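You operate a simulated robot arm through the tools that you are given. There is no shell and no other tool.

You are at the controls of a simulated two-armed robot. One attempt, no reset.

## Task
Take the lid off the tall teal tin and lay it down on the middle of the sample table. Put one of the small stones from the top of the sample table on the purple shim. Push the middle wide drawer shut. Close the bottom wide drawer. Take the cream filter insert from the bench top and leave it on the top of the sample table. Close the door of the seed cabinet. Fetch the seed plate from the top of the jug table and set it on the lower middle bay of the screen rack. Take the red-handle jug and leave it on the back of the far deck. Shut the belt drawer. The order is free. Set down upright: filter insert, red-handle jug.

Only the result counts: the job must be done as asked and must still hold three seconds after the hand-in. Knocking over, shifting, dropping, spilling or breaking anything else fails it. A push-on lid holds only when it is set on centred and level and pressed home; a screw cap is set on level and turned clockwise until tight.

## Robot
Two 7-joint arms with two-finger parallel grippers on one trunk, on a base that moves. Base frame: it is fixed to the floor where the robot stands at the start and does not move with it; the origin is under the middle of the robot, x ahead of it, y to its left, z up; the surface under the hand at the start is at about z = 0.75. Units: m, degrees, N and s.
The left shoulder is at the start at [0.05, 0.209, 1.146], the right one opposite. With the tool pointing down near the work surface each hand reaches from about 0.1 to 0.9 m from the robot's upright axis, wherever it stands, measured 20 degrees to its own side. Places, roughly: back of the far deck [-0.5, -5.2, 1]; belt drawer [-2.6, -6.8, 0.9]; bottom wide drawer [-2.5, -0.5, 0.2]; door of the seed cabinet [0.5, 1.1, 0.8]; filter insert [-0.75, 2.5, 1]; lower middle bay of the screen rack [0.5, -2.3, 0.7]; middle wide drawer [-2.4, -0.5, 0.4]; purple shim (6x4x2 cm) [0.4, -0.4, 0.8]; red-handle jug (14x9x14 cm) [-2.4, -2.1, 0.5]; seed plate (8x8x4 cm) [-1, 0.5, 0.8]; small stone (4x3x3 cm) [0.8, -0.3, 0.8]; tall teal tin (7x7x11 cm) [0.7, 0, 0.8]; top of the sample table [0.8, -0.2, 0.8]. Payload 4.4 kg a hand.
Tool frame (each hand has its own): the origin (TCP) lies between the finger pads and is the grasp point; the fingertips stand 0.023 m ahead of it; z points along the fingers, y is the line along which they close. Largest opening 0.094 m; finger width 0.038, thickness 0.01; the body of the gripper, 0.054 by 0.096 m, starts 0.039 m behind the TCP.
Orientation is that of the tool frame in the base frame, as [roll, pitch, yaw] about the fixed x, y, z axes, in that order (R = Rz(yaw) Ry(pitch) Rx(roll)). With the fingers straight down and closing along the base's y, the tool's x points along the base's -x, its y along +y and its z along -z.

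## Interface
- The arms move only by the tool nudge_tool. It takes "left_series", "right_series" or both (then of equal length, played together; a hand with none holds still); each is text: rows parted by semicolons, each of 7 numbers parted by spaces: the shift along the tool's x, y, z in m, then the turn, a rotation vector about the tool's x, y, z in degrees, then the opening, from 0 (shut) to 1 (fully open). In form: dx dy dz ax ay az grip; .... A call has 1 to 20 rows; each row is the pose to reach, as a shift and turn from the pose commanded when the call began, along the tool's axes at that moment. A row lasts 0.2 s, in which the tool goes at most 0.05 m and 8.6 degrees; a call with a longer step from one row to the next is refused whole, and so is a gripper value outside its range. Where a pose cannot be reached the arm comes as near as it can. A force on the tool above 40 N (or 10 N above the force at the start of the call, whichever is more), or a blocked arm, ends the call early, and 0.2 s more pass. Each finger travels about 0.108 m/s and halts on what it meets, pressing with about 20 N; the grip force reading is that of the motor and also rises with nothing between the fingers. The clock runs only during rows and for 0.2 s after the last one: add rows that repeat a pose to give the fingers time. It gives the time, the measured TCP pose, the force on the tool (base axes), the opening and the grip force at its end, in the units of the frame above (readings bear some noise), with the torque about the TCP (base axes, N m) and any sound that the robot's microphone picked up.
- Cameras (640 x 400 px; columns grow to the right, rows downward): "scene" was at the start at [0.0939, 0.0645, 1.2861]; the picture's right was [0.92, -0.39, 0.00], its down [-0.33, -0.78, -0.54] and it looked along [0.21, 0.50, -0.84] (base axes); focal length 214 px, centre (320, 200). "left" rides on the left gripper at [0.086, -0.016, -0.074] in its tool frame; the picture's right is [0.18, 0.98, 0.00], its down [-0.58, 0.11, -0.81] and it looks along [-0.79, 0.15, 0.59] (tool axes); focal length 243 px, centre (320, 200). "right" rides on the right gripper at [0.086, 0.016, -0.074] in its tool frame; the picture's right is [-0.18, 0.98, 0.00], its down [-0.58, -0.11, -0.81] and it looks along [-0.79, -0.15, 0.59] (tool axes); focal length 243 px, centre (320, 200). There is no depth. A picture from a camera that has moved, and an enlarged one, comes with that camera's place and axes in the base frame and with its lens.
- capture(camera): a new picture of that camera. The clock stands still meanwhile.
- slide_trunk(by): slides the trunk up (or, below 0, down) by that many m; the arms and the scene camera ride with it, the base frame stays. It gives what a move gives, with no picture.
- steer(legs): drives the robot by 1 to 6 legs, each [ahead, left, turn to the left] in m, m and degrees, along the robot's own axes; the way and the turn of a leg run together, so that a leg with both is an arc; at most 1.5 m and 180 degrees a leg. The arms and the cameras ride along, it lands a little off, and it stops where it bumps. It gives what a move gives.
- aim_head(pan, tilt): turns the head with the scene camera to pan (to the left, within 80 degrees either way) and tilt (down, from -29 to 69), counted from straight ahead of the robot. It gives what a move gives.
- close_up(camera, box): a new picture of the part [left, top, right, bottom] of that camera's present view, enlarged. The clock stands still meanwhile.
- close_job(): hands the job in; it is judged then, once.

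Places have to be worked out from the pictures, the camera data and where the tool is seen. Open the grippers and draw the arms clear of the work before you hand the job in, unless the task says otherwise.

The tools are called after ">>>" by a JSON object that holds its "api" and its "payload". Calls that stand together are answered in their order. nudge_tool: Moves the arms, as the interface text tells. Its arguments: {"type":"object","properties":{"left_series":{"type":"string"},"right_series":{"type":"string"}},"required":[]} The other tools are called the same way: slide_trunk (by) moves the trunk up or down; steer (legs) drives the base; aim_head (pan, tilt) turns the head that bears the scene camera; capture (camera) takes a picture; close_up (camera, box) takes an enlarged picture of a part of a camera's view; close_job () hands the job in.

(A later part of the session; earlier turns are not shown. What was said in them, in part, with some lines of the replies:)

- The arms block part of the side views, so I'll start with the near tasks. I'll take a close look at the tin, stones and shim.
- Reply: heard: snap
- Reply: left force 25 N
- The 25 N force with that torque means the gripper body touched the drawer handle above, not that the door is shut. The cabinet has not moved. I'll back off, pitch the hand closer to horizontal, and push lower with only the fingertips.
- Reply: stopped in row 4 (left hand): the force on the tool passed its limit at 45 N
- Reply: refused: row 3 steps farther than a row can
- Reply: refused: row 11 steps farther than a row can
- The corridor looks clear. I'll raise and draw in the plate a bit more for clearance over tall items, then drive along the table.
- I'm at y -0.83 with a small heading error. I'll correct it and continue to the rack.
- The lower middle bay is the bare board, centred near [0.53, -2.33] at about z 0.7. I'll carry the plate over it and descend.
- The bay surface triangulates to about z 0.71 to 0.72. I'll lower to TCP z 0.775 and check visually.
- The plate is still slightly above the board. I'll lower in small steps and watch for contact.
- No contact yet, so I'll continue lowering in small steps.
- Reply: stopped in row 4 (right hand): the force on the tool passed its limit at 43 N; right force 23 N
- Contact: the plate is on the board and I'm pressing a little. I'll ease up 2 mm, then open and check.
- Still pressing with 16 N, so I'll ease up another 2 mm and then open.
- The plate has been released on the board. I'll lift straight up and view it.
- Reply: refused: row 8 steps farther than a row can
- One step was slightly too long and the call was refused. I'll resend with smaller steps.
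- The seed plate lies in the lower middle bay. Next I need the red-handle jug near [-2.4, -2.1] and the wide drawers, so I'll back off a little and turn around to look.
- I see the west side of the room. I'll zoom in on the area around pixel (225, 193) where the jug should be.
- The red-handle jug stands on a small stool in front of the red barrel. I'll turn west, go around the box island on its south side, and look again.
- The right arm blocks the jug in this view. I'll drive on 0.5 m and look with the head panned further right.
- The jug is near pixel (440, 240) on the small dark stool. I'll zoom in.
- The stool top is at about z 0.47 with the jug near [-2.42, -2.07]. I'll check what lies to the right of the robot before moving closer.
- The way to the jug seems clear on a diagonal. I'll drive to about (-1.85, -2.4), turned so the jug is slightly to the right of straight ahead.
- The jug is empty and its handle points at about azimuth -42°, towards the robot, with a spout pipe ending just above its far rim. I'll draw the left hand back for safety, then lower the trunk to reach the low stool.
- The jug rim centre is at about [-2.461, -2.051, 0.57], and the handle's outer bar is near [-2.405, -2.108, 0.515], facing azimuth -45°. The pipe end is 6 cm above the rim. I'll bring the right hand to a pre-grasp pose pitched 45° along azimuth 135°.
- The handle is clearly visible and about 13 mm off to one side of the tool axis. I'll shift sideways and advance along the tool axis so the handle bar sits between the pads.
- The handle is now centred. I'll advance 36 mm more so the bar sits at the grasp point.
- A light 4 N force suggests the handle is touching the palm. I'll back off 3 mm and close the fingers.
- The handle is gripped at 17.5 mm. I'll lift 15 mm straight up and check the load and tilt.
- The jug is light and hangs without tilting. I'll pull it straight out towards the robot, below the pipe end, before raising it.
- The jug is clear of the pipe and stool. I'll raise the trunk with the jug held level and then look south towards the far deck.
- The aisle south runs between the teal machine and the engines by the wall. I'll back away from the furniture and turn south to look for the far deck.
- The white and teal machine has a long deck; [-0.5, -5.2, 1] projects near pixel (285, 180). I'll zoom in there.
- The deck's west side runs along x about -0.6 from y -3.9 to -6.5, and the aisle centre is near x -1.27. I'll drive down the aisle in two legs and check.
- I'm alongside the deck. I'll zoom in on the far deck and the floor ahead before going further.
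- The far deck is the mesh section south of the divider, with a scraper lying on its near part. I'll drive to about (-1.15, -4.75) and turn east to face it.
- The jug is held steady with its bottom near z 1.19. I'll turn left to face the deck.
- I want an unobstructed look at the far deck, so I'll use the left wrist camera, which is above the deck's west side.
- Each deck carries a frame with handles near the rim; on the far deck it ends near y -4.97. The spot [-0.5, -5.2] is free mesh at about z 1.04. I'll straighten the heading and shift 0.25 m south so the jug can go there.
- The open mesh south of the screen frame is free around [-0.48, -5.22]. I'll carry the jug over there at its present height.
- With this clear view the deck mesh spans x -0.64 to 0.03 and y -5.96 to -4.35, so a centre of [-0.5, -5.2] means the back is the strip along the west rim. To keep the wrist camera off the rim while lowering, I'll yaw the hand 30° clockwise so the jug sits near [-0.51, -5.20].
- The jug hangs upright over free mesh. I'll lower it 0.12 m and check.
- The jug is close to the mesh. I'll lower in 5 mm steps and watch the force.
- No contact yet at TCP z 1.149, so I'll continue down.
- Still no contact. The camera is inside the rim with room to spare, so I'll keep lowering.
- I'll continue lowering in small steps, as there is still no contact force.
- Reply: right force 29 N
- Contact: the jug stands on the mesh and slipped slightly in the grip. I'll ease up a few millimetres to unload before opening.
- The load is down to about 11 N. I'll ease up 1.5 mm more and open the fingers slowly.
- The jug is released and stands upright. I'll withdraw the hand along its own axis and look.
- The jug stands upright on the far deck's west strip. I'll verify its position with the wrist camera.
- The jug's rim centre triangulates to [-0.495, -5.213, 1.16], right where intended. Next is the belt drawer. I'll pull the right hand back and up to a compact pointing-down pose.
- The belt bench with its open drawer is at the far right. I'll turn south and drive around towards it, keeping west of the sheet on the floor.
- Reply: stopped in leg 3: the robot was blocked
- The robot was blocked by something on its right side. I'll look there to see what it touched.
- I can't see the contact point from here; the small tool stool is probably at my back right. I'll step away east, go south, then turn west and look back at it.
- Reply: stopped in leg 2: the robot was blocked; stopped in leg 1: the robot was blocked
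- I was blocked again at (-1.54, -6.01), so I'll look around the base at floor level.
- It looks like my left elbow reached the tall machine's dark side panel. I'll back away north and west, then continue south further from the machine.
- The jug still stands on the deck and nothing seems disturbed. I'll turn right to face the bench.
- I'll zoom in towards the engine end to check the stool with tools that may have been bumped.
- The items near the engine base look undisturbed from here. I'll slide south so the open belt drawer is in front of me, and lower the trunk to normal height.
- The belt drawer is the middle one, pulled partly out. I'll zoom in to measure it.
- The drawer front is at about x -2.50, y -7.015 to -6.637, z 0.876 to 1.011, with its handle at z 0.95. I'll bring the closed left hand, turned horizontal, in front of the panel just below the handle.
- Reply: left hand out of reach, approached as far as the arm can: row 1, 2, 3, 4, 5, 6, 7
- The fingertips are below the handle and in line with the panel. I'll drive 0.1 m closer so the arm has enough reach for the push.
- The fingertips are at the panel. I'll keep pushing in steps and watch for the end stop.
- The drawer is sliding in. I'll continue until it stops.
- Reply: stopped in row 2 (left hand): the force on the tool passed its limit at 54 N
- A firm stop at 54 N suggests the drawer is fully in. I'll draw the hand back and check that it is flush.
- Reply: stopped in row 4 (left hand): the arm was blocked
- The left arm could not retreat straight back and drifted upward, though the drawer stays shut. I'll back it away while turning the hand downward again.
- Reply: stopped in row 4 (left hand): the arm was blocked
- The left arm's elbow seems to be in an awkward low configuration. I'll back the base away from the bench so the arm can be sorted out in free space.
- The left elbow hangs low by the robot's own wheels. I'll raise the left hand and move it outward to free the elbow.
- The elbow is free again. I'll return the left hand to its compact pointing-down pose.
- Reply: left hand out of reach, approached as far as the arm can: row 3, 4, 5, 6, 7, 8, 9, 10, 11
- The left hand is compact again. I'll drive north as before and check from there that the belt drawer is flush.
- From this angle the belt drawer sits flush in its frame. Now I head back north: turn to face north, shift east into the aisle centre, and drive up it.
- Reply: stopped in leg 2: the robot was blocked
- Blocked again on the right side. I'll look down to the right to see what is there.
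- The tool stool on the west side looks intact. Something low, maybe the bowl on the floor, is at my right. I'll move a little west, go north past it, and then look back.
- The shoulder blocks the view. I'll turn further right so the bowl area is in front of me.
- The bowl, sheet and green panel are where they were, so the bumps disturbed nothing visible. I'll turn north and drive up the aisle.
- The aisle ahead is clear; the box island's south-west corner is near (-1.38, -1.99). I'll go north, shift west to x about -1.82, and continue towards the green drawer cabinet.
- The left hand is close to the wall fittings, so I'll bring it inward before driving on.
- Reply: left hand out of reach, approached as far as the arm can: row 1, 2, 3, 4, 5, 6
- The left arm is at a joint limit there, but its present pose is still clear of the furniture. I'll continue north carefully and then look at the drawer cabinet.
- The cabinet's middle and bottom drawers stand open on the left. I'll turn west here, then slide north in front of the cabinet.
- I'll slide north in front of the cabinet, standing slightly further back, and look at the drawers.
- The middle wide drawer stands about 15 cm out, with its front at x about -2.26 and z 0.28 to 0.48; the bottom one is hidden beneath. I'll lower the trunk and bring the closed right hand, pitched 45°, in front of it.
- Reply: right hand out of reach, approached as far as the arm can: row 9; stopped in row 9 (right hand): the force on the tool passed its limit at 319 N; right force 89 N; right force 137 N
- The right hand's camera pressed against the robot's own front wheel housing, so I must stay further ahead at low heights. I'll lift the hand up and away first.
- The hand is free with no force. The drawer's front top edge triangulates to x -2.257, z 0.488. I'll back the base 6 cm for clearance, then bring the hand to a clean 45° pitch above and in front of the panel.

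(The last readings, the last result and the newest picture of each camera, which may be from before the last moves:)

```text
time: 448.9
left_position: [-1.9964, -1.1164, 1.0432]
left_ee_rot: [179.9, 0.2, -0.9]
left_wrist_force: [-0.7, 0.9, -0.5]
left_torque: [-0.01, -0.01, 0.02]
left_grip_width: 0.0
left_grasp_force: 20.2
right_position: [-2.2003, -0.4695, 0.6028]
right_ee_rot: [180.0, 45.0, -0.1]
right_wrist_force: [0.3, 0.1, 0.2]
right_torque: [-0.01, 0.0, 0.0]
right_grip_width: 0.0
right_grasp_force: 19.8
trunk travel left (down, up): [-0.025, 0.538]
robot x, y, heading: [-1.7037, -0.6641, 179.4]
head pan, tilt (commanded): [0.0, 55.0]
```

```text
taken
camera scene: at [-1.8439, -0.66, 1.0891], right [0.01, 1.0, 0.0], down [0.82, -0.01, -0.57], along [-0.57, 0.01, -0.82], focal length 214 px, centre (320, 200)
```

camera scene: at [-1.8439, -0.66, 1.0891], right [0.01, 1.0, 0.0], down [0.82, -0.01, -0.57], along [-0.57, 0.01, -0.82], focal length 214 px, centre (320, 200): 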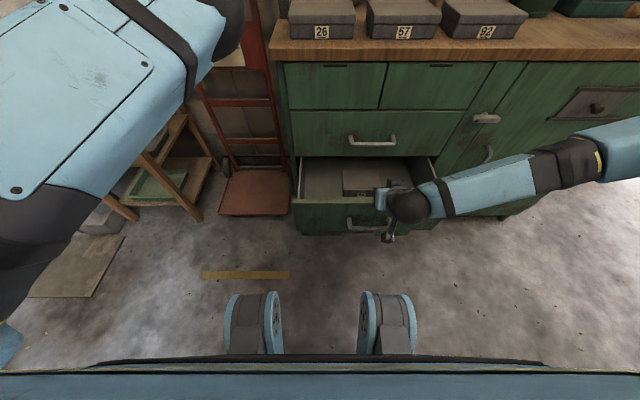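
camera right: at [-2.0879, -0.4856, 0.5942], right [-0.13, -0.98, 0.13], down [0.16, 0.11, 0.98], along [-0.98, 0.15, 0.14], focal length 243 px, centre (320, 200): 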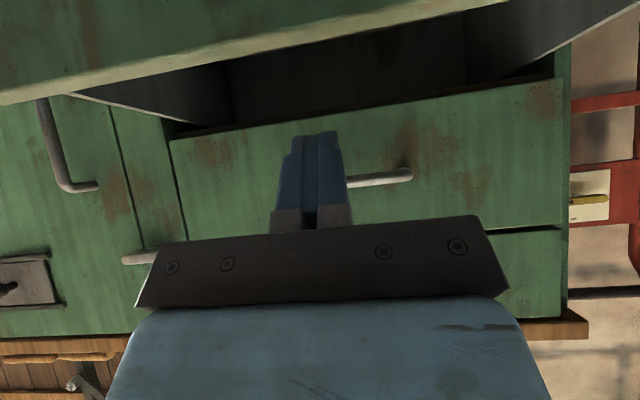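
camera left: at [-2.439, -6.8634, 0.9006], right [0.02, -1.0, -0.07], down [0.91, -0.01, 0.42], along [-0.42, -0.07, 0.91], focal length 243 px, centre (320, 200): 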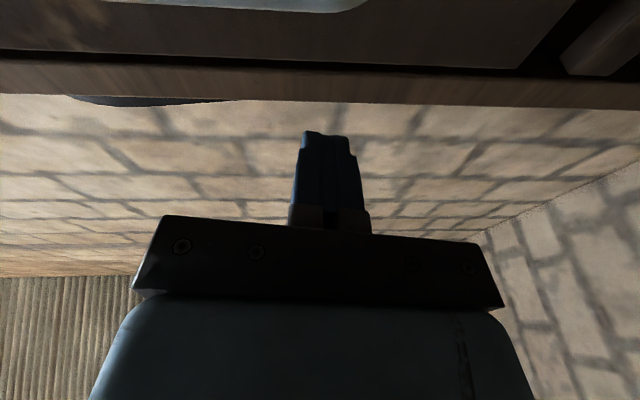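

The hand is aligned above the panel's middle. I'll lower it to z 0.43, just above the drawer handle, keeping clear of the wheels.

>>> {"api": "nudge_tool", "payload": {"right_series": "0.03 0 0.03 0 0 0 0; 0.06 0 0.06 0 0 0 0; 0.09 0 0.09 0 0 0 0; 0.1202 0 0.1202 0 0 0 0; 0.1202 0 0.1202 0 0 0 0"}}

>>> {"api": "capture", "payload": {"camera": "right"}}

>>> {"api": "capture", "payload": {"camera": "scene"}}

```text
time: 449.7
left_position: [-2.0002, -1.1158, 1.0422]
left_ee_rot: [-179.9, -0.1, -1.2]
left_wrist_force: [-1.3, -0.2, -1.1]
left_torque: [0.02, -0.11, 0.01]
left_grip_width: 0.0002
left_grasp_force: 20.6
right_position: [-2.2057, -0.4857, 0.5221]
right_ee_rot: [-178.1, 45.0, -0.5]
right_wrist_force: [-0.6, -0.1, -0.7]
right_torque: [-0.02, 0.02, 0.02]
right_grip_width: 0.0
right_grasp_force: 19.5
right hand out of reach, approached as far as the arm can: row 1, 2, 3
trunk travel left (down, up): [-0.025, 0.538]
robot x, y, heading: [-1.7039, -0.6631, 179.1]
head pan, tilt (commanded): [0.0, 55.0]
stopped in row 3 (right hand): the force on the tool passed its limit at 177 N (the readings are from after the stop); the commanded pose is now the measured one
```

```text
taken
camera right: at [-2.094, -0.5035, 0.5134], right [-0.16, -0.98, 0.11], down [0.16, 0.08, 0.98], along [-0.97, 0.18, 0.15], focal length 243 px, centre (320, 200)
```

right: 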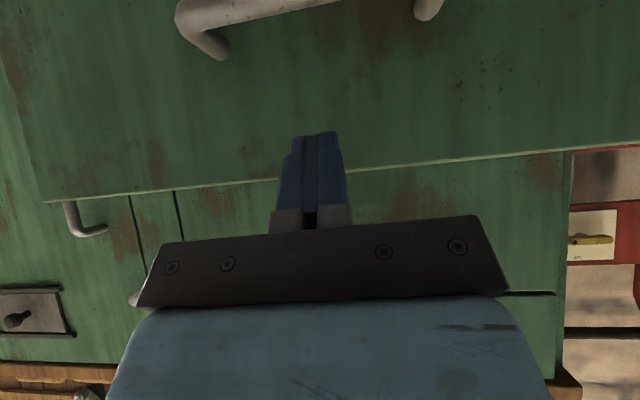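

```text
taken
camera scene: at [-1.8458, -0.6596, 1.0886], right [0.01, 1.0, 0.0], down [0.82, -0.01, -0.57], along [-0.57, 0.01, -0.82], focal length 214 px, centre (320, 200)
```

scene: 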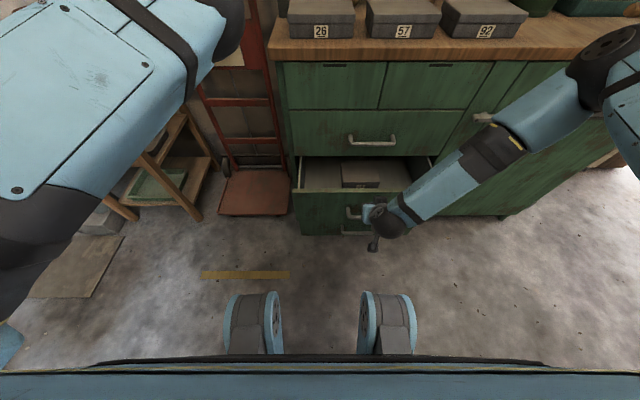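

The call stopped on a force spike, possibly from the forearm or elbow. I'll look at the right arm before moving on.

>>> {"api": "aim_head", "payload": {"pan": -45, "tilt": 35}}

>>> {"api": "capture", "payload": {"camera": "scene"}}

```text
time: 450.8
left_position: [-1.9978, -1.1159, 1.0434]
left_ee_rot: [-180.0, 0.1, -1.1]
left_wrist_force: [-0.1, 0.3, -0.4]
left_torque: [-0.04, 0.01, -0.01]
left_grip_width: 0.0
left_grasp_force: 20.1
right_position: [-2.2048, -0.4842, 0.524]
right_ee_rot: [-178.1, 45.1, -0.5]
right_wrist_force: [-0.3, -0.6, 0.4]
right_torque: [0.0, 0.01, 0.01]
right_grip_width: 0.0
right_grasp_force: 19.9
trunk travel left (down, up): [-0.025, 0.538]
robot x, y, heading: [-1.7018, -0.6617, 179.1]
head pan, tilt (commanded): [-45.0, 35.0]
```

```text
taken
camera scene: at [-1.8335, -0.5978, 1.1173], right [0.72, 0.7, 0.0], down [0.4, -0.41, -0.82], along [-0.57, 0.59, -0.57], focal length 214 px, centre (320, 200)
```

scene: 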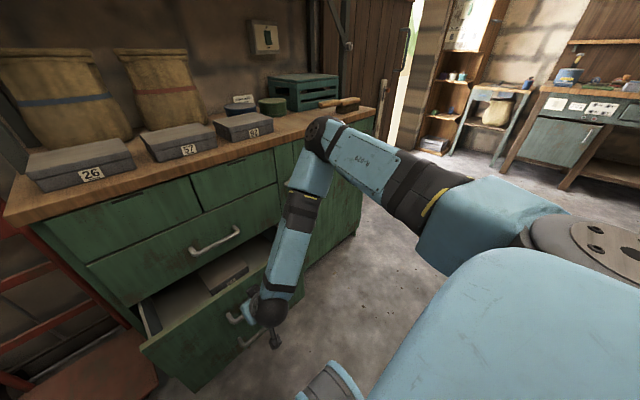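

The fingertips came down on the drawer panel's top edge, which is really near x -2.24, z 0.52. I'll back off, raise the trunk 0.15 m so the arm is less folded, and try again further out.

>>> {"api": "nudge_tool", "payload": {"right_series": "-0.0024 0 -0.0212 0 0 0 0; -0.0048 0 -0.0424 0 0 0 0; -0.0072 0 -0.0636 0 0 0 0; -0.0072 0 -0.0636 0 0 0 0"}}

>>> {"api": "slide_trunk", "payload": {"by": 0.15}}

>>> {"api": "aim_head", "payload": {"pan": -10, "tilt": 50}}

>>> {"api": "capture", "payload": {"camera": "scene"}}

```text
time: 451.8
left_position: [-1.9974, -1.1163, 1.0426]
left_ee_rot: [180.0, 0.1, -1.1]
left_wrist_force: [-0.8, 0.2, 0.1]
left_torque: [0.0, -0.02, -0.04]
left_grip_width: 0.0
left_grasp_force: 19.7
right_position: [-2.166, -0.4882, 0.5744]
right_ee_rot: [-178.1, 45.2, -0.5]
right_wrist_force: [-0.5, 0.0, 1.4]
right_torque: [0.02, 0.04, -0.02]
right_grip_width: 0.0002
right_grasp_force: 20.3
trunk travel left (down, up): [-0.025, 0.538]
robot x, y, heading: [-1.7062, -0.6615, 179.3]
head pan, tilt (commanded): [-45.0, 35.0]
```

```text
time: 453.5
left_position: [-1.9974, -1.1168, 1.1916]
left_ee_rot: [-180.0, -0.1, -1.2]
left_wrist_force: [0.8, -0.1, -0.3]
left_torque: [-0.01, -0.02, 0.0]
left_grip_width: 0.0001
left_grasp_force: 19.9
right_position: [-2.1669, -0.4888, 0.7219]
right_ee_rot: [-178.0, 45.2, -0.5]
right_wrist_force: [-0.4, -0.6, -0.3]
right_torque: [0.0, -0.01, 0.01]
right_grip_width: 0.0001
right_grasp_force: 19.9
trunk travel left (down, up): [-0.175, 0.388]
robot x, y, heading: [-1.7051, -0.6611, 179.5]
head pan, tilt (commanded): [-45.0, 35.0]
```

```text
time: 454.5
left_position: [-1.9969, -1.1173, 1.1927]
left_ee_rot: [179.9, 0.0, -1.0]
left_wrist_force: [1.1, 0.3, 0.3]
left_torque: [-0.02, 0.0, -0.01]
left_grip_width: 0.0
left_grasp_force: 20.0
right_position: [-2.1669, -0.4893, 0.722]
right_ee_rot: [-178.0, 45.2, -0.6]
right_wrist_force: [0.4, -0.6, 0.0]
right_torque: [-0.01, 0.01, 0.05]
right_grip_width: 0.0
right_grasp_force: 20.3
trunk travel left (down, up): [-0.175, 0.388]
robot x, y, heading: [-1.7081, -0.6617, 179.1]
head pan, tilt (commanded): [-10.0, 50.0]
```

```text
taken
camera scene: at [-1.8476, -0.6464, 1.2456], right [0.19, 0.98, 0.0], down [0.75, -0.14, -0.64], along [-0.63, 0.12, -0.77], focal length 214 px, centre (320, 200)
```

scene: 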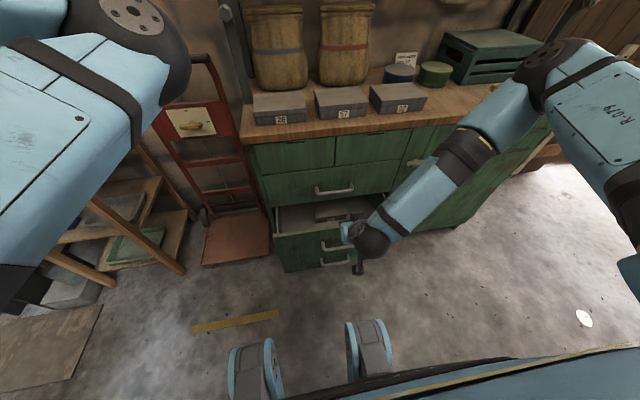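

The hand is free. I'll lower it in front of the middle drawer's panel to z 0.44.

>>> {"api": "nudge_tool", "payload": {"right_series": "0.025 -0.004 0.025 0 0 0 0; 0.05 -0.008 0.05 0 0 0 0; 0.075 -0.012 0.075 0 0 0 0; 0.1 -0.016 0.1 0 0 0 0; 0.125 -0.02 0.125 0 0 0 0; 0.15 -0.024 0.15 0 0 0 0; 0.175 -0.025 0.175 0 0 0 0; 0.198 -0.025 0.198 0 0 0 0; 0.198 -0.025 0.198 0 0 0 0"}}

>>> {"api": "capture", "payload": {"camera": "right"}}

>>> {"api": "capture", "payload": {"camera": "scene"}}

```text
time: 456.5
left_position: [-1.997, -1.1165, 1.1926]
left_ee_rot: [180.0, 0.1, -1.1]
left_wrist_force: [0.2, -0.6, -0.1]
left_torque: [0.02, 0.02, 0.01]
left_grip_width: 0.0
left_grasp_force: 20.3
right_position: [-2.2025, -0.528, 0.4778]
right_ee_rot: [-174.5, 42.1, -0.8]
right_wrist_force: [0.2, 0.4, 0.7]
right_torque: [0.0, -0.02, 0.0]
right_grip_width: 0.0001
right_grasp_force: 19.7
right hand out of reach, approached as far as the arm can: row 1, 2, 3, 4, 5, 6, 7, 8, 9
trunk travel left (down, up): [-0.175, 0.388]
robot x, y, heading: [-1.7005, -0.6656, 179.4]
head pan, tilt (commanded): [-10.0, 50.0]
```

```text
taken
camera right: at [-2.0923, -0.5512, 0.473], right [-0.21, -0.98, 0.05], down [0.11, 0.03, 0.99], along [-0.97, 0.22, 0.1], focal length 243 px, centre (320, 200)
```

right: 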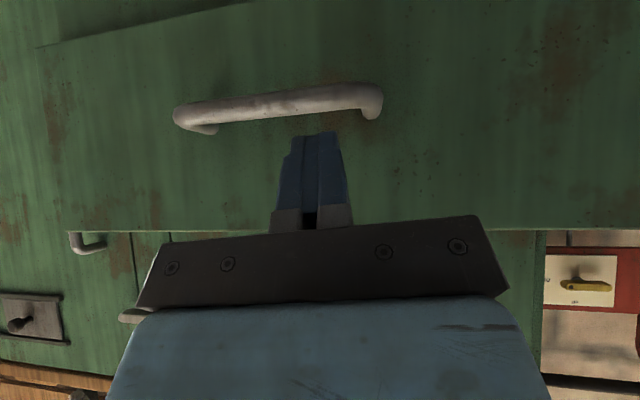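

```text
taken
camera scene: at [-1.8475, -0.6464, 1.2456], right [0.19, 0.98, 0.0], down [0.75, -0.14, -0.64], along [-0.63, 0.12, -0.77], focal length 214 px, centre (320, 200)
```

scene: 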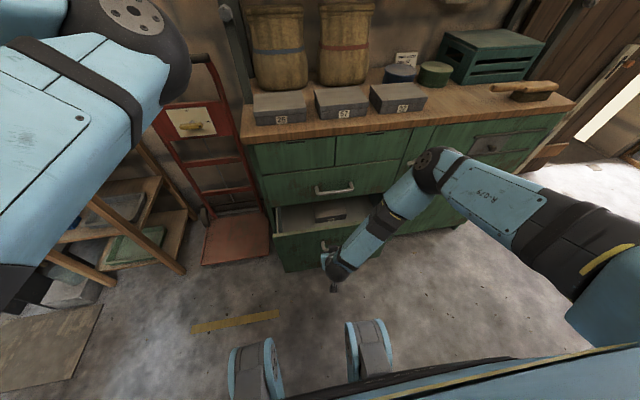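

The hand is just above the drawer handle, in front of the panel. I'll ease it up slightly and push forward against the upper part of the panel.

>>> {"api": "nudge_tool", "payload": {"right_series": "-0.0311 0 -0.0029 0 0 0 0; -0.0622 0 -0.0058 0 0 0 0; -0.0764 0 0.0084 0 0 0 0; -0.0905 0 0.0225 0 0 0 0; -0.1047 0 0.0366 0 0 0 0; -0.1047 0 0.0366 0 0 0 0"}}

>>> {"api": "capture", "payload": {"camera": "right"}}

>>> {"api": "capture", "payload": {"camera": "scene"}}

```text
time: 457.9
left_position: [-1.9972, -1.1159, 1.1922]
left_ee_rot: [180.0, 0.2, -1.1]
left_wrist_force: [-0.1, 0.3, -0.7]
left_torque: [-0.04, 0.01, 0.01]
left_grip_width: 0.0001
left_grasp_force: 19.5
right_position: [-2.3093, -0.5225, 0.5152]
right_ee_rot: [-174.5, 42.1, -0.8]
right_wrist_force: [-0.5, 0.1, 0.0]
right_torque: [-0.02, -0.01, 0.01]
right_grip_width: 0.0002
right_grasp_force: 20.2
trunk travel left (down, up): [-0.175, 0.388]
robot x, y, heading: [-1.7016, -0.6573, 178.9]
head pan, tilt (commanded): [-10.0, 50.0]
```

```text
taken
camera right: at [-2.1979, -0.5445, 0.5116], right [-0.21, -0.98, 0.05], down [0.11, 0.03, 0.99], along [-0.97, 0.22, 0.11], focal length 243 px, centre (320, 200)
```

right: 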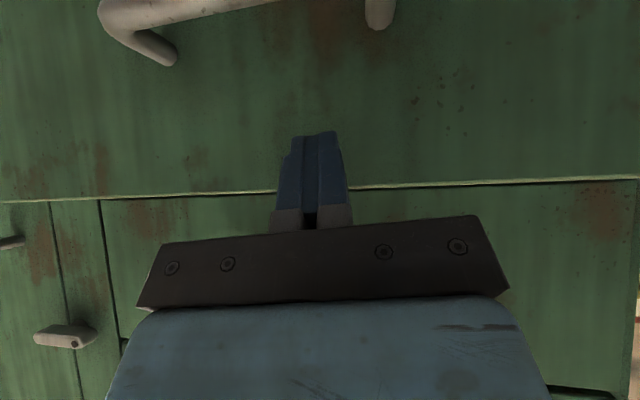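

```text
taken
camera scene: at [-1.8475, -0.6465, 1.2456], right [0.19, 0.98, 0.0], down [0.75, -0.14, -0.64], along [-0.63, 0.12, -0.77], focal length 214 px, centre (320, 200)
```

scene: 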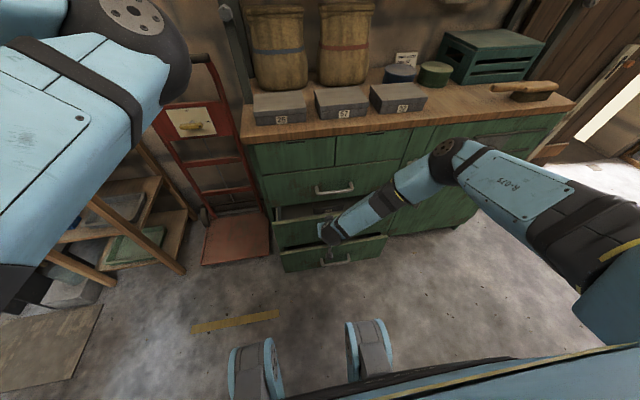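

The middle drawer is sliding in. I'll continue pushing, lowering the contact point a little so it does not slip over the top edge.

>>> {"api": "nudge_tool", "payload": {"right_series": "-0.0081 0.0024 0.0222 0 0 0 0; -0.0196 0.0042 0.0377 0 0 0 0; -0.0307 0.0054 0.0477 0 0 0 0; -0.0381 0.0061 0.0544 0 0 0 0; -0.0455 0.0069 0.061 0 0 0 0; -0.0455 0.0069 0.061 0 0 0 0"}}

>>> {"api": "capture", "payload": {"camera": "right"}}

>>> {"api": "close_up", "payload": {"camera": "scene", "box": [230, 110, 470, 290]}}

```text
time: 459.3
left_position: [-1.9975, -1.1162, 1.1924]
left_ee_rot: [179.9, 0.1, -1.2]
left_wrist_force: [-0.2, -0.1, 0.8]
left_torque: [0.0, 0.04, 0.0]
left_grip_width: 0.0
left_grasp_force: 19.7
right_position: [-2.3846, -0.5207, 0.4989]
right_ee_rot: [-174.5, 42.1, -0.7]
right_wrist_force: [-0.2, -0.3, -0.4]
right_torque: [-0.01, -0.01, -0.01]
right_grip_width: 0.0
right_grasp_force: 20.1
trunk travel left (down, up): [-0.175, 0.388]
robot x, y, heading: [-1.7026, -0.6622, 179.1]
head pan, tilt (commanded): [-10.0, 50.0]
```

```text
taken
camera right: at [-2.2742, -0.5446, 0.495], right [-0.21, -0.98, 0.05], down [0.11, 0.03, 0.99], along [-0.97, 0.22, 0.11], focal length 243 px, centre (320, 200)
```

right: 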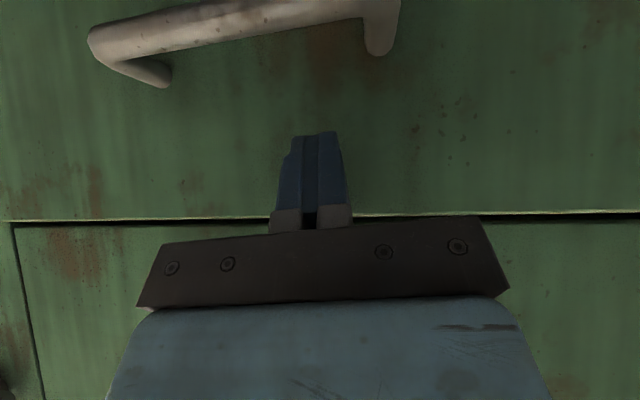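

```text
2.22 times, centred on (350, 200) of scene
camera zoom: at [-1.8476, -0.6464, 1.2456], right [0.19, 0.98, 0.0], down [0.75, -0.14, -0.64], along [-0.63, 0.12, -0.77], focal length 477 px, centre (253, 200)
```

zoom: 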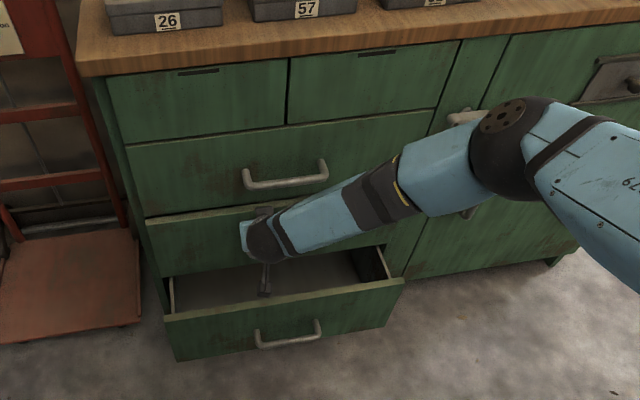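

The middle drawer is almost flush. I'll push on in small steps until it stops.

>>> {"api": "nudge_tool", "payload": {"right_series": "-0.0059 0.0006 0.0053 0 0 0 0; -0.0119 0.0012 0.0107 0 0 0 0; -0.0178 0.0019 0.016 0 0 0 0; -0.0223 0.0023 0.02 0 0 0 0; -0.0223 0.0023 0.02 0 0 0 0"}}

>>> {"api": "capture", "payload": {"camera": "right"}}

>>> {"api": "close_up", "payload": {"camera": "scene", "box": [230, 110, 470, 290]}}

```text
time: 460.2
left_position: [-1.9976, -1.115, 1.1914]
left_ee_rot: [179.9, 0.1, -1.2]
left_wrist_force: [-0.2, 0.2, -0.6]
left_torque: [0.0, 0.02, 0.0]
left_grip_width: 0.0
left_grasp_force: 20.5
right_position: [-2.4023, -0.5222, 0.4946]
right_ee_rot: [-174.6, 41.6, -0.7]
right_wrist_force: [11.0, 1.2, 10.3]
right_torque: [-0.13, 0.26, -0.08]
right_grip_width: 0.0
right_grasp_force: 19.6
trunk travel left (down, up): [-0.175, 0.388]
robot x, y, heading: [-1.7015, -0.6657, 179.2]
head pan, tilt (commanded): [-10.0, 50.0]
stopped in row 4 (right hand): the force on the tool passed its limit at 50 N (the readings are from after the stop); the commanded pose is now the measured one
```

```text
taken
camera right: at [-2.2908, -0.5459, 0.492], right [-0.21, -0.98, 0.05], down [0.1, 0.03, 0.99], along [-0.97, 0.22, 0.1], focal length 243 px, centre (320, 200)
```

right: 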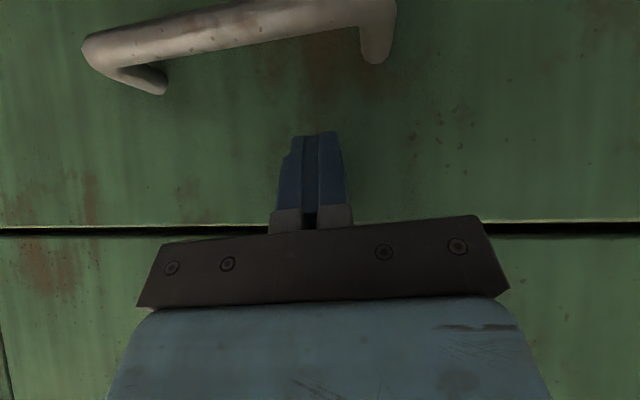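

```text
2.22 times, centred on (350, 200) of scene
camera zoom: at [-1.8462, -0.6463, 1.2458], right [0.19, 0.98, 0.0], down [0.75, -0.14, -0.64], along [-0.63, 0.12, -0.77], focal length 477 px, centre (253, 200)
```

zoom: 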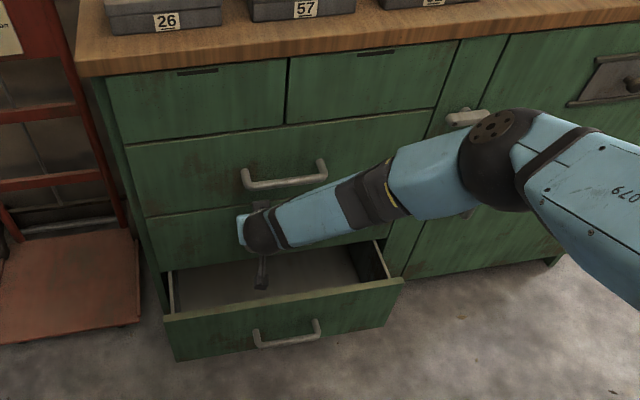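

The middle drawer is shut against its stop. Next is the bottom drawer, open about 8 cm with its panel top near z 0.30. I'll pull the hand back first.

>>> {"api": "nudge_tool", "payload": {"right_series": "0.032 -0.0035 -0.0316 0 0 0 0; 0.064 -0.0071 -0.0631 0 0 0 0; 0.096 -0.0106 -0.0947 0 0 0 0; 0.128 -0.0141 -0.1262 0 0 0 0; 0.128 -0.0141 -0.1262 0 3.8 0 0; 0.128 -0.0141 -0.1262 0 7.7 0 0; 0.128 -0.0141 -0.1262 0 11.6 0 0; 0.128 -0.0141 -0.1262 0 11.6 0 0"}}

>>> {"api": "close_up", "payload": {"camera": "scene", "box": [230, 110, 470, 290]}}

>>> {"api": "capture", "payload": {"camera": "right"}}

```text
time: 462.0
left_position: [-1.998, -1.116, 1.1931]
left_ee_rot: [180.0, 0.1, -1.3]
left_wrist_force: [-0.6, -0.1, -0.5]
left_torque: [-0.02, 0.0, 0.02]
left_grip_width: 0.0
left_grasp_force: 20.1
right_position: [-2.2241, -0.5224, 0.504]
right_ee_rot: [-175.3, 30.0, -2.1]
right_wrist_force: [-0.3, 0.9, -0.3]
right_torque: [-0.04, 0.0, -0.01]
right_grip_width: 0.0
right_grasp_force: 20.0
trunk travel left (down, up): [-0.175, 0.388]
robot x, y, heading: [-1.7013, -0.6614, 179.0]
head pan, tilt (commanded): [-10.0, 50.0]
```

```text
2.22 times, centred on (350, 200) of scene
camera zoom: at [-1.847, -0.6462, 1.2456], right [0.19, 0.98, 0.0], down [0.75, -0.14, -0.64], along [-0.63, 0.12, -0.77], focal length 477 px, centre (253, 200)
```

zoom: 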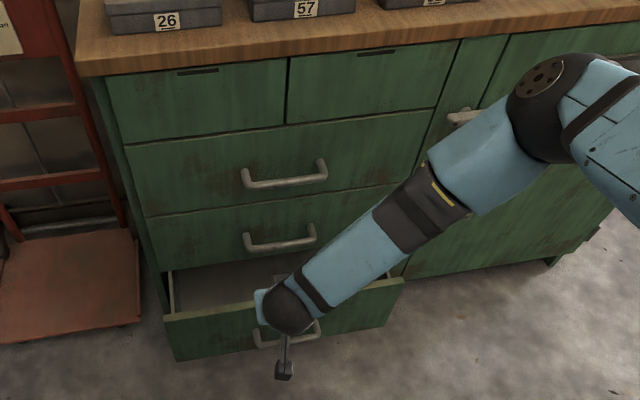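

```text
taken
camera right: at [-2.1144, -0.5474, 0.5241], right [-0.23, -0.97, 0.02], down [-0.1, 0.05, 0.99], along [-0.97, 0.23, -0.1], focal length 243 px, centre (320, 200)
```

right: 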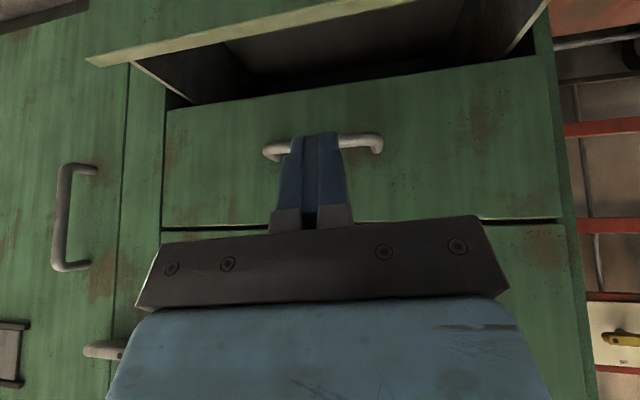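

The middle drawer is flush. The bottom panel's top edge is near x -2.31, z 0.34. I'll lower the hand in front of it to z 0.305, above its handle.

>>> {"api": "nudge_tool", "payload": {"right_series": "0.0187 -0.0011 0.0354 0 0 0 0; 0.0375 -0.0021 0.0707 0 0 0 0; 0.0562 -0.0032 0.1061 0 0 0 0; 0.075 -0.0042 0.1414 0 0 0 0; 0.0937 -0.0053 0.1768 0 0 0 0; 0.0937 -0.0053 0.1768 0 0 0 0"}}

>>> {"api": "capture", "payload": {"camera": "right"}}

>>> {"api": "capture", "payload": {"camera": "scene"}}

```text
time: 463.4
left_position: [-1.9971, -1.1158, 1.1928]
left_ee_rot: [180.0, 0.0, -1.2]
left_wrist_force: [0.5, -0.1, 0.3]
left_torque: [0.01, 0.0, -0.02]
left_grip_width: 0.0001
left_grasp_force: 20.0
right_position: [-2.2314, -0.5011, 0.3076]
right_ee_rot: [-175.4, 29.9, -1.9]
right_wrist_force: [0.2, 0.7, 0.1]
right_torque: [-0.02, 0.01, -0.01]
right_grip_width: 0.0002
right_grasp_force: 19.8
trunk travel left (down, up): [-0.175, 0.388]
robot x, y, heading: [-1.7039, -0.6597, 179.0]
head pan, tilt (commanded): [-10.0, 50.0]
```

```text
taken
camera right: at [-2.1223, -0.5272, 0.3271], right [-0.23, -0.97, 0.02], down [-0.1, 0.05, 0.99], along [-0.97, 0.23, -0.1], focal length 243 px, centre (320, 200)
```

right: 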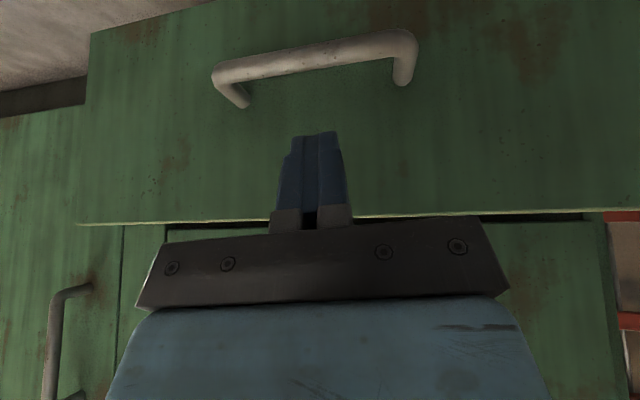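

```text
taken
camera scene: at [-1.847, -0.6462, 1.2456], right [0.19, 0.98, 0.0], down [0.75, -0.14, -0.64], along [-0.63, 0.12, -0.77], focal length 214 px, centre (320, 200)
```

scene: 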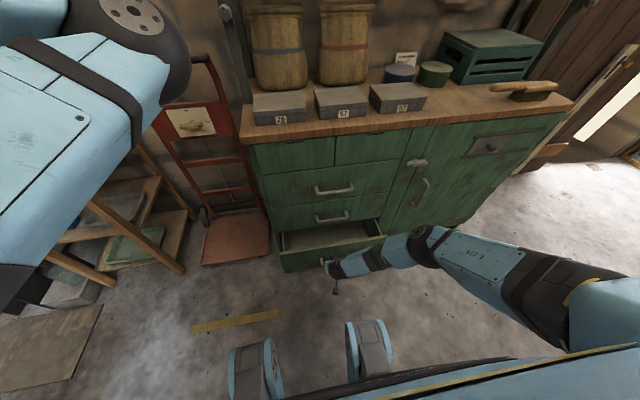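

The fingertips face the bottom drawer's upper panel. I'll push forward steadily.

>>> {"api": "nudge_tool", "payload": {"right_series": "-0.026 0.0023 0.0149 0 0 0 0; -0.0433 0.0039 0.0248 0 0 0 0; -0.0606 0.0054 0.0347 0 0 0 0; -0.0779 0.007 0.0446 0 0 0 0; -0.0952 0.0085 0.0545 0 0 0 0; -0.1082 0.0097 0.0619 0 0 0 0; -0.1212 0.0108 0.0693 0 0 0 0; -0.1212 0.0108 0.0693 0 0 0 0"}}

>>> {"api": "capture", "payload": {"camera": "right"}}

>>> {"api": "close_up", "payload": {"camera": "scene", "box": [230, 110, 470, 290]}}

```text
time: 465.2
left_position: [-1.9984, -1.1151, 1.1927]
left_ee_rot: [-180.0, 0.0, -1.2]
left_wrist_force: [0.1, 0.3, -0.2]
left_torque: [-0.02, 0.01, 0.02]
left_grip_width: 0.0
left_grasp_force: 19.8
right_position: [-2.3443, -0.4952, 0.3296]
right_ee_rot: [-175.3, 30.1, -2.0]
right_wrist_force: [-0.1, -0.6, 0.5]
right_torque: [0.02, 0.04, 0.05]
right_grip_width: 0.0001
right_grasp_force: 20.2
right hand out of reach, approached as far as the arm can: row 4, 5, 6, 7, 8
trunk travel left (down, up): [-0.175, 0.388]
robot x, y, heading: [-1.7037, -0.661, 179.3]
head pan, tilt (commanded): [-10.0, 50.0]
```

```text
taken
camera right: at [-2.236, -0.5208, 0.3512], right [-0.23, -0.97, 0.02], down [-0.1, 0.05, 0.99], along [-0.97, 0.23, -0.1], focal length 243 px, centre (320, 200)
```

right: 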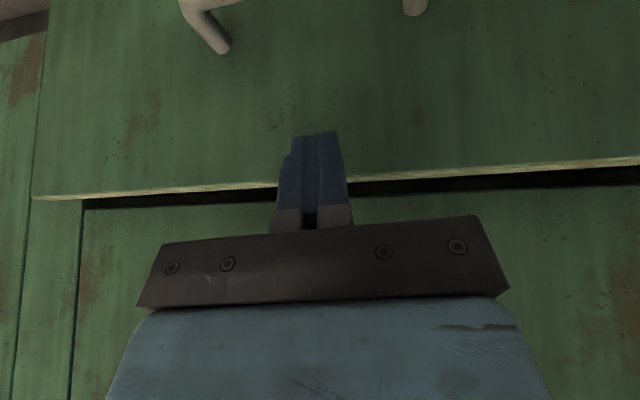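

```text
2.22 times, centred on (350, 200) of scene
camera zoom: at [-1.8472, -0.6458, 1.2456], right [0.19, 0.98, 0.0], down [0.75, -0.14, -0.64], along [-0.63, 0.12, -0.77], focal length 477 px, centre (253, 200)
```

zoom: 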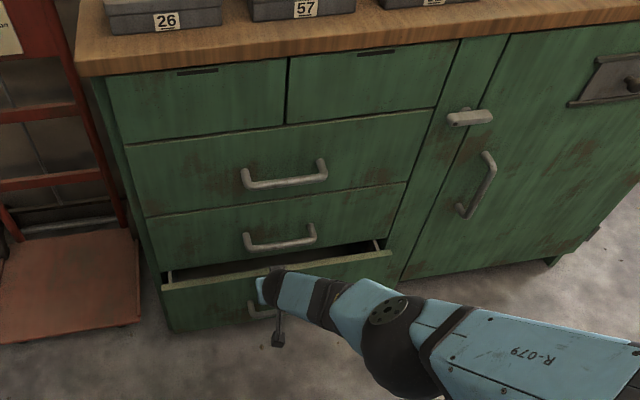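

The arm is at full stretch with a few centimetres of gap left. I'll lower the trunk a little so the fingers stay on the panel, then drive forward to finish the push.

>>> {"api": "slide_trunk", "payload": {"by": -0.04}}

>>> {"api": "steer", "payload": {"legs": [[0.04, 0, 0]]}}

>>> {"api": "capture", "payload": {"camera": "right"}}

>>> {"api": "close_up", "payload": {"camera": "scene", "box": [230, 110, 470, 290]}}

```text
time: 466.1
left_position: [-1.9978, -1.1156, 1.1533]
left_ee_rot: [-180.0, 0.1, -1.2]
left_wrist_force: [-0.4, -0.2, -0.4]
left_torque: [0.01, 0.03, -0.01]
left_grip_width: 0.0
left_grasp_force: 19.9
right_position: [-2.3451, -0.496, 0.2915]
right_ee_rot: [-175.4, 29.9, -2.1]
right_wrist_force: [0.3, 0.5, -0.3]
right_torque: [0.0, -0.01, -0.04]
right_grip_width: 0.0
right_grasp_force: 20.1
trunk travel left (down, up): [-0.135, 0.428]
robot x, y, heading: [-1.6995, -0.6603, 179.2]
head pan, tilt (commanded): [-10.0, 50.0]
```

```text
time: 466.9
left_position: [-2.0397, -1.1146, 1.1523]
left_ee_rot: [180.0, 0.0, -1.2]
left_wrist_force: [-0.6, 0.0, 0.1]
left_torque: [0.01, -0.05, -0.01]
left_grip_width: 0.0002
left_grasp_force: 20.5
right_position: [-2.3866, -0.4957, 0.2915]
right_ee_rot: [-175.2, 30.0, -1.9]
right_wrist_force: [0.5, -0.3, -0.3]
right_torque: [-0.01, 0.0, 0.03]
right_grip_width: 0.0
right_grasp_force: 20.1
trunk travel left (down, up): [-0.135, 0.428]
robot x, y, heading: [-1.7444, -0.6611, 179.2]
head pan, tilt (commanded): [-10.0, 50.0]
```

```text
taken
camera right: at [-2.2767, -0.5202, 0.3106], right [-0.23, -0.97, 0.02], down [-0.1, 0.05, 0.99], along [-0.97, 0.23, -0.1], focal length 243 px, centre (320, 200)
```

right: 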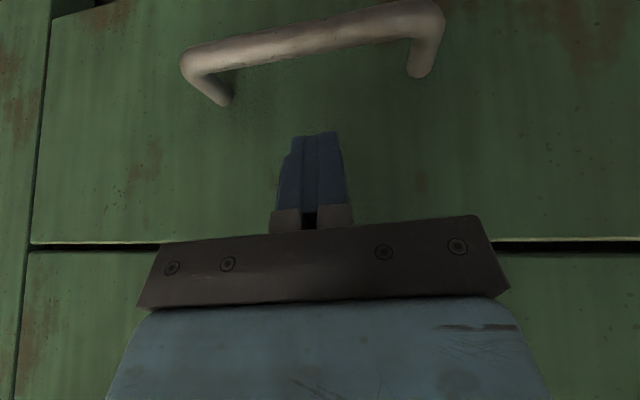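

```text
2.22 times, centred on (350, 200) of scene
camera zoom: at [-1.889, -0.6456, 1.2054], right [0.19, 0.98, 0.0], down [0.75, -0.14, -0.64], along [-0.63, 0.12, -0.77], focal length 477 px, centre (253, 200)
```

zoom: 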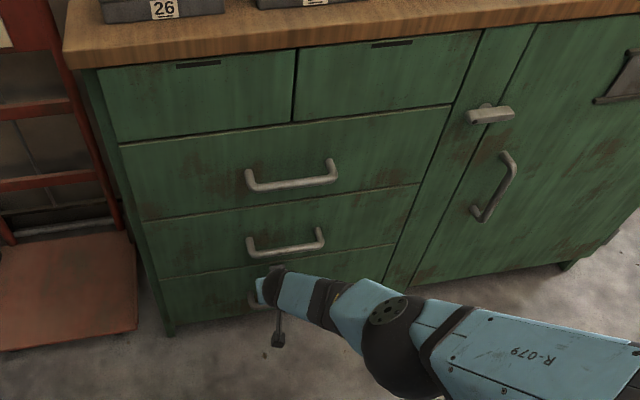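

Nearly flush; by comparison with the middle drawer about 1.5 cm remains. I'll creep forward a little more.

>>> {"api": "steer", "payload": {"legs": [[0.015, 0, 0]]}}

>>> {"api": "close_up", "payload": {"camera": "right", "box": [0, 180, 320, 300]}}

```text
time: 467.7
left_position: [-2.0541, -1.1144, 1.1524]
left_ee_rot: [180.0, 0.0, -1.2]
left_wrist_force: [0.7, 0.2, -0.2]
left_torque: [0.01, -0.03, -0.04]
left_grip_width: 0.0
left_grasp_force: 19.5
right_position: [-2.4007, -0.4958, 0.2903]
right_ee_rot: [-175.3, 30.1, -2.0]
right_wrist_force: [-0.1, 0.2, 0.2]
right_torque: [0.02, -0.01, 0.03]
right_grip_width: 0.0
right_grasp_force: 20.0
trunk travel left (down, up): [-0.135, 0.428]
robot x, y, heading: [-1.7603, -0.6612, 179.2]
head pan, tilt (commanded): [-10.0, 50.0]
```

```text
2.00 times, centred on (160, 240) of right
camera zoom: at [-2.2913, -0.5202, 0.3107], right [-0.23, -0.97, 0.02], down [-0.1, 0.05, 0.99], along [-0.97, 0.23, -0.1], focal length 485 px, centre (640, 120)
```

zoom: 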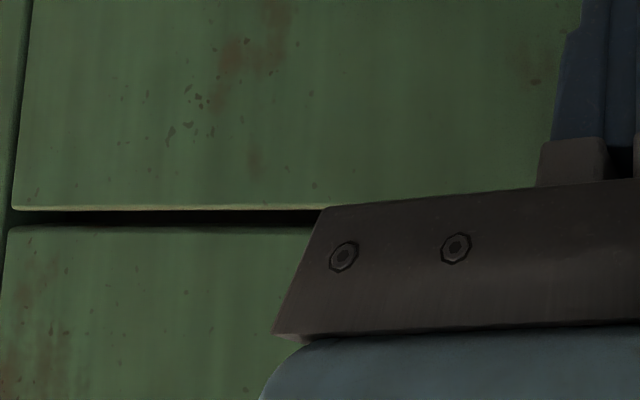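

Still no resistance. I'll push the last bit with the arm in small steps to feel the stop.

>>> {"api": "nudge_tool", "payload": {"right_series": "-0.0035 0.0003 0.002 0 0 0 0; -0.0069 0.0006 0.004 0 0 0 0; -0.0104 0.0009 0.0059 0 0 0 0; -0.0138 0.0012 0.0079 0 0 0 0; -0.0173 0.0015 0.0099 0 0 0 0; -0.0173 0.0015 0.0099 0 0 0 0"}}

>>> {"api": "close_up", "payload": {"camera": "right", "box": [0, 180, 320, 300]}}

```text
time: 469.1
left_position: [-2.0528, -1.1147, 1.1515]
left_ee_rot: [180.0, 0.1, -1.2]
left_wrist_force: [0.5, -0.7, 0.2]
left_torque: [0.02, 0.02, 0.05]
left_grip_width: 0.0
left_grasp_force: 19.4
right_position: [-2.4039, -0.4919, 0.2938]
right_ee_rot: [-175.5, 29.7, -1.8]
right_wrist_force: [33.7, -14.0, 0.0]
right_torque: [0.0, -0.32, 0.38]
right_grip_width: 0.0
right_grasp_force: 19.8
right hand out of reach, approached as far as the arm can: row 1, 2, 3, 4, 5, 6
trunk travel left (down, up): [-0.135, 0.428]
robot x, y, heading: [-1.7606, -0.6594, 179.2]
head pan, tilt (commanded): [-10.0, 50.0]
```

```text
2.00 times, centred on (160, 240) of right
camera zoom: at [-2.2944, -0.5167, 0.3141], right [-0.23, -0.97, 0.02], down [-0.1, 0.05, 0.99], along [-0.97, 0.23, -0.11], focal length 485 px, centre (640, 120)
```

zoom: 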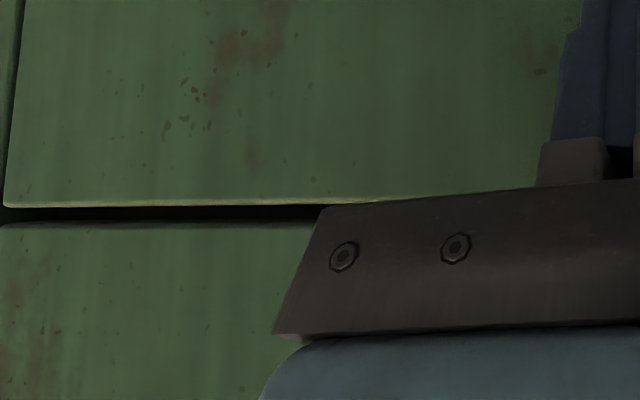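

The 34 N reaction at the same depth as the middle drawer shows the bottom drawer is shut. I'll withdraw the hand back and up.

>>> {"api": "nudge_tool", "payload": {"right_series": "0.0235 -0.0027 -0.0192 0 0 0 0; 0.0469 -0.0054 -0.0384 0 0 0 0; 0.0704 -0.008 -0.0575 0 0 0 0; 0.0938 -0.0107 -0.0767 0 0 0 0; 0.0738 -0.0135 -0.1112 0 0 0 0; 0.0538 -0.0164 -0.1457 0 0 0 0; 0.0338 -0.0192 -0.1802 0 0 0 0; 0.0138 -0.0221 -0.2148 0 0 0 0; -0.0062 -0.0249 -0.2493 0 0 0 0; -0.0262 -0.0278 -0.2838 0 0 0 0; -0.0462 -0.0306 -0.3183 0 0 0 0; -0.0462 -0.0306 -0.3183 0 0 0 0"}}

>>> {"api": "capture", "payload": {"camera": "scene"}}

>>> {"api": "close_up", "payload": {"camera": "scene", "box": [230, 110, 470, 290]}}

```text
time: 471.7
left_position: [-2.0537, -1.1148, 1.1531]
left_ee_rot: [-180.0, 0.0, -1.1]
left_wrist_force: [-0.6, -0.1, -0.4]
left_torque: [0.0, 0.02, 0.01]
left_grip_width: 0.0
left_grasp_force: 20.4
right_position: [-2.2884, -0.4886, 0.596]
right_ee_rot: [-175.3, 30.0, -2.1]
right_wrist_force: [-0.1, -0.1, -0.8]
right_torque: [0.0, 0.02, 0.01]
right_grip_width: 0.0002
right_grasp_force: 19.9
right hand out of reach, approached as far as the arm can: row 1
trunk travel left (down, up): [-0.135, 0.428]
robot x, y, heading: [-1.7562, -0.6625, 179.3]
head pan, tilt (commanded): [-10.0, 50.0]
```

```text
taken
camera scene: at [-1.9028, -0.6454, 1.2056], right [0.19, 0.98, 0.0], down [0.75, -0.14, -0.64], along [-0.63, 0.12, -0.77], focal length 214 px, centre (320, 200)
```

scene: 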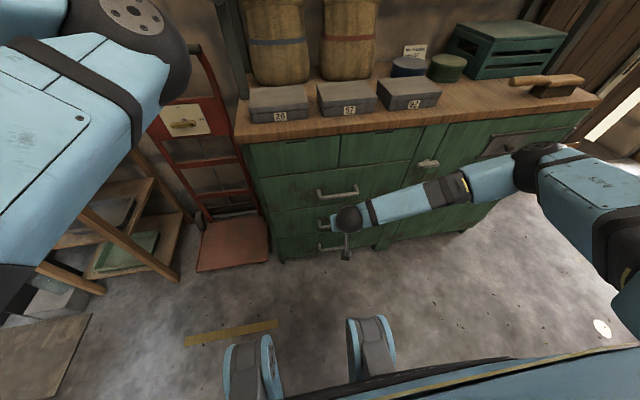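

```text
2.22 times, centred on (350, 200) of scene
camera zoom: at [-1.9028, -0.6454, 1.2056], right [0.19, 0.98, 0.0], down [0.75, -0.14, -0.64], along [-0.63, 0.12, -0.77], focal length 477 px, centre (253, 200)
```

zoom: 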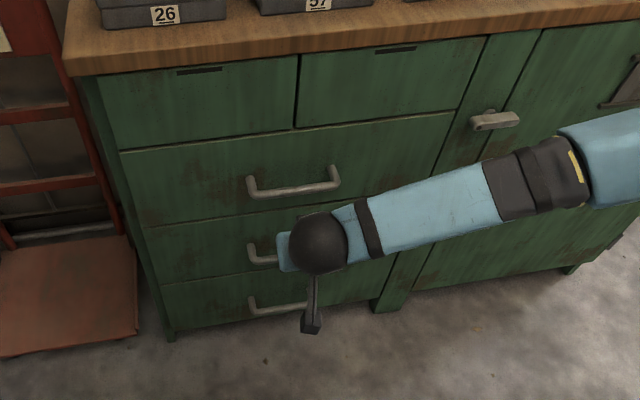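

All three wide drawers are flush. I'll raise the right hand to a pointing-down pose and open both grippers.

>>> {"api": "nudge_tool", "payload": {"left_series": "0 0 0 0 0 0 0; 0 0 0 0 0 0 0; 0 0 0 0 0 0 0; 0 0 0 0 0 0 0.3; 0 0 0 0 0 0 0.6; 0 0 0 0 0 0 1; 0 0 0 0 0 0 1; 0 0 0 0 0 0 1; 0 0 0 0 0 0 1", "right_series": "-0.008 -0.0034 -0.0365 0 4.3 0 0; -0.0159 -0.0068 -0.073 0 8.6 0 0; -0.0239 -0.0102 -0.1095 0 12.9 0 0; -0.0319 -0.0137 -0.1459 0 17.1 0 0; -0.0399 -0.0171 -0.1824 0 21.4 0 0; -0.0478 -0.0205 -0.2189 0 25.7 0 0.4; -0.0558 -0.0239 -0.2554 0 30 0 0.8; -0.0558 -0.0239 -0.2554 0 30 0 1; -0.0558 -0.0239 -0.2554 0 30 0 1"}}

>>> {"api": "slide_trunk", "payload": {"by": 0.1}}

>>> {"api": "capture", "payload": {"camera": "scene"}}

```text
time: 473.7
left_position: [-2.052, -1.1152, 1.1526]
left_ee_rot: [180.0, 0.1, -1.2]
left_wrist_force: [0.3, 0.6, -0.5]
left_torque: [0.0, 0.04, -0.01]
left_grip_width: 0.0943
left_grasp_force: 0.0
right_position: [-2.2081, -0.4879, 0.8446]
right_ee_rot: [-175.9, 0.1, -4.3]
right_wrist_force: [-0.2, -1.0, -0.3]
right_torque: [0.02, 0.01, 0.0]
right_grip_width: 0.094
right_grasp_force: 0.0
trunk travel left (down, up): [-0.135, 0.428]
robot x, y, heading: [-1.7558, -0.6611, 179.3]
head pan, tilt (commanded): [-10.0, 50.0]
```

```text
time: 475.0
left_position: [-2.0545, -1.1144, 1.2518]
left_ee_rot: [-180.0, 0.1, -1.2]
left_wrist_force: [-0.2, 0.0, -0.6]
left_torque: [-0.02, -0.02, -0.03]
left_grip_width: 0.094
left_grasp_force: 0.0
right_position: [-2.208, -0.4865, 0.9436]
right_ee_rot: [-176.0, 0.1, -4.3]
right_wrist_force: [0.5, 0.4, 0.6]
right_torque: [-0.01, 0.03, -0.01]
right_grip_width: 0.0941
right_grasp_force: 0.0
trunk travel left (down, up): [-0.235, 0.328]
robot x, y, heading: [-1.7575, -0.6636, 179.2]
head pan, tilt (commanded): [-10.0, 50.0]
```

```text
taken
camera scene: at [-1.9029, -0.6454, 1.3055], right [0.19, 0.98, 0.0], down [0.75, -0.14, -0.64], along [-0.63, 0.12, -0.77], focal length 214 px, centre (320, 200)
```

scene: 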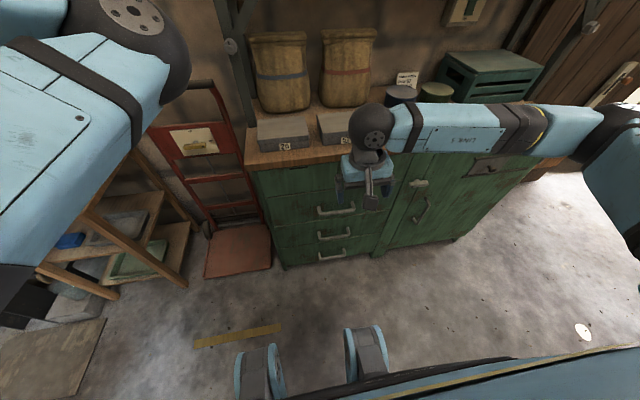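

Everything here is shut and both grippers are open. I'll back off slightly to be clear of the cabinet before handing in.

>>> {"api": "steer", "payload": {"legs": [[-0.05, 0, 0]]}}

>>> {"api": "close_up", "payload": {"camera": "scene", "box": [220, 130, 500, 290]}}

```text
time: 476.0
left_position: [-2.0023, -1.1157, 1.2518]
left_ee_rot: [-180.0, 0.1, -1.2]
left_wrist_force: [0.0, 0.7, 1.2]
left_torque: [-0.03, 0.0, -0.02]
left_grip_width: 0.094
left_grasp_force: 0.0
right_position: [-2.1579, -0.4886, 0.9436]
right_ee_rot: [-175.9, 0.2, -4.4]
right_wrist_force: [-0.4, 0.0, 0.6]
right_torque: [0.03, 0.04, 0.0]
right_grip_width: 0.0938
right_grasp_force: 0.0
trunk travel left (down, up): [-0.235, 0.328]
robot x, y, heading: [-1.7108, -0.6634, 179.3]
head pan, tilt (commanded): [-10.0, 50.0]
```

```text
2.29 times, centred on (360, 210) of scene
camera zoom: at [-1.8511, -0.6461, 1.3058], right [0.19, 0.98, 0.0], down [0.75, -0.14, -0.64], along [-0.63, 0.12, -0.77], focal length 490 px, centre (229, 177)
```

zoom: 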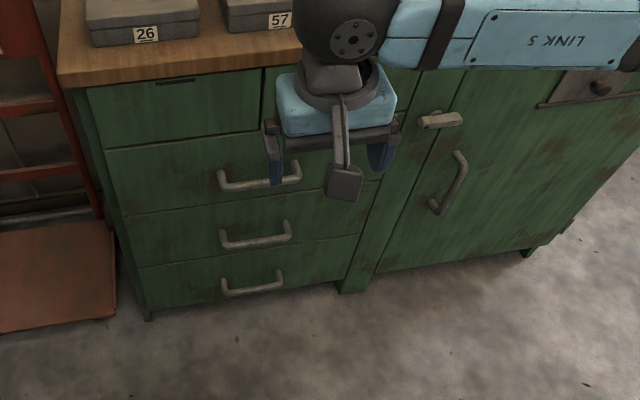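

All nine items are done and both arms are clear with open grippers. I'll hand the job in.

>>> {"api": "close_job", "payload": {}}

```text
The job is handed in.
```

I finished all nine parts of the task and handed the job in; I don't have the verdict. I checked each part by camera or by the push force when I did it. I did not go back for a last look at the sample table or the far deck before handing in.

| Part | Result |
|---|---|
| Tin lid | Off, and lying near the middle of the sample table at about [0.70, -0.19]. |
| Small stone | Resting on the purple shim. |
| Filter insert | The cream one, standing upright on the sample table at about [0.55, -0.12]. |
| Seed cabinet door | Pushed shut against its stop. |
| Seed plate | Flat in the lower middle bay of the screen rack. |
| Red-handle jug | Upright on the far deck at about [-0.50, -5.21]. |
| Belt drawer | Pushed to a firm stop, and flush when I looked back at it. |
| Middle and bottom wide drawers | Both pushed to their stops and flush. |

- **Jug position:** the deck has no marked back. I took it to be the strip along the west rim, because that matches the given place of [-0.5, -5.2].
- **Bumps:** the robot was blocked three times near the far deck and the belt bench. I looked afterwards at the bowl, the green panel, the tool stool and the jug, and saw nothing moved.
- **Hard contacts:** at the wide drawers the right hand pressed hard on the robot's own wheel housing (319 N). It also came down on the top edge of the open middle drawer (177 N). That drawer still closed normally, and I saw no damage.
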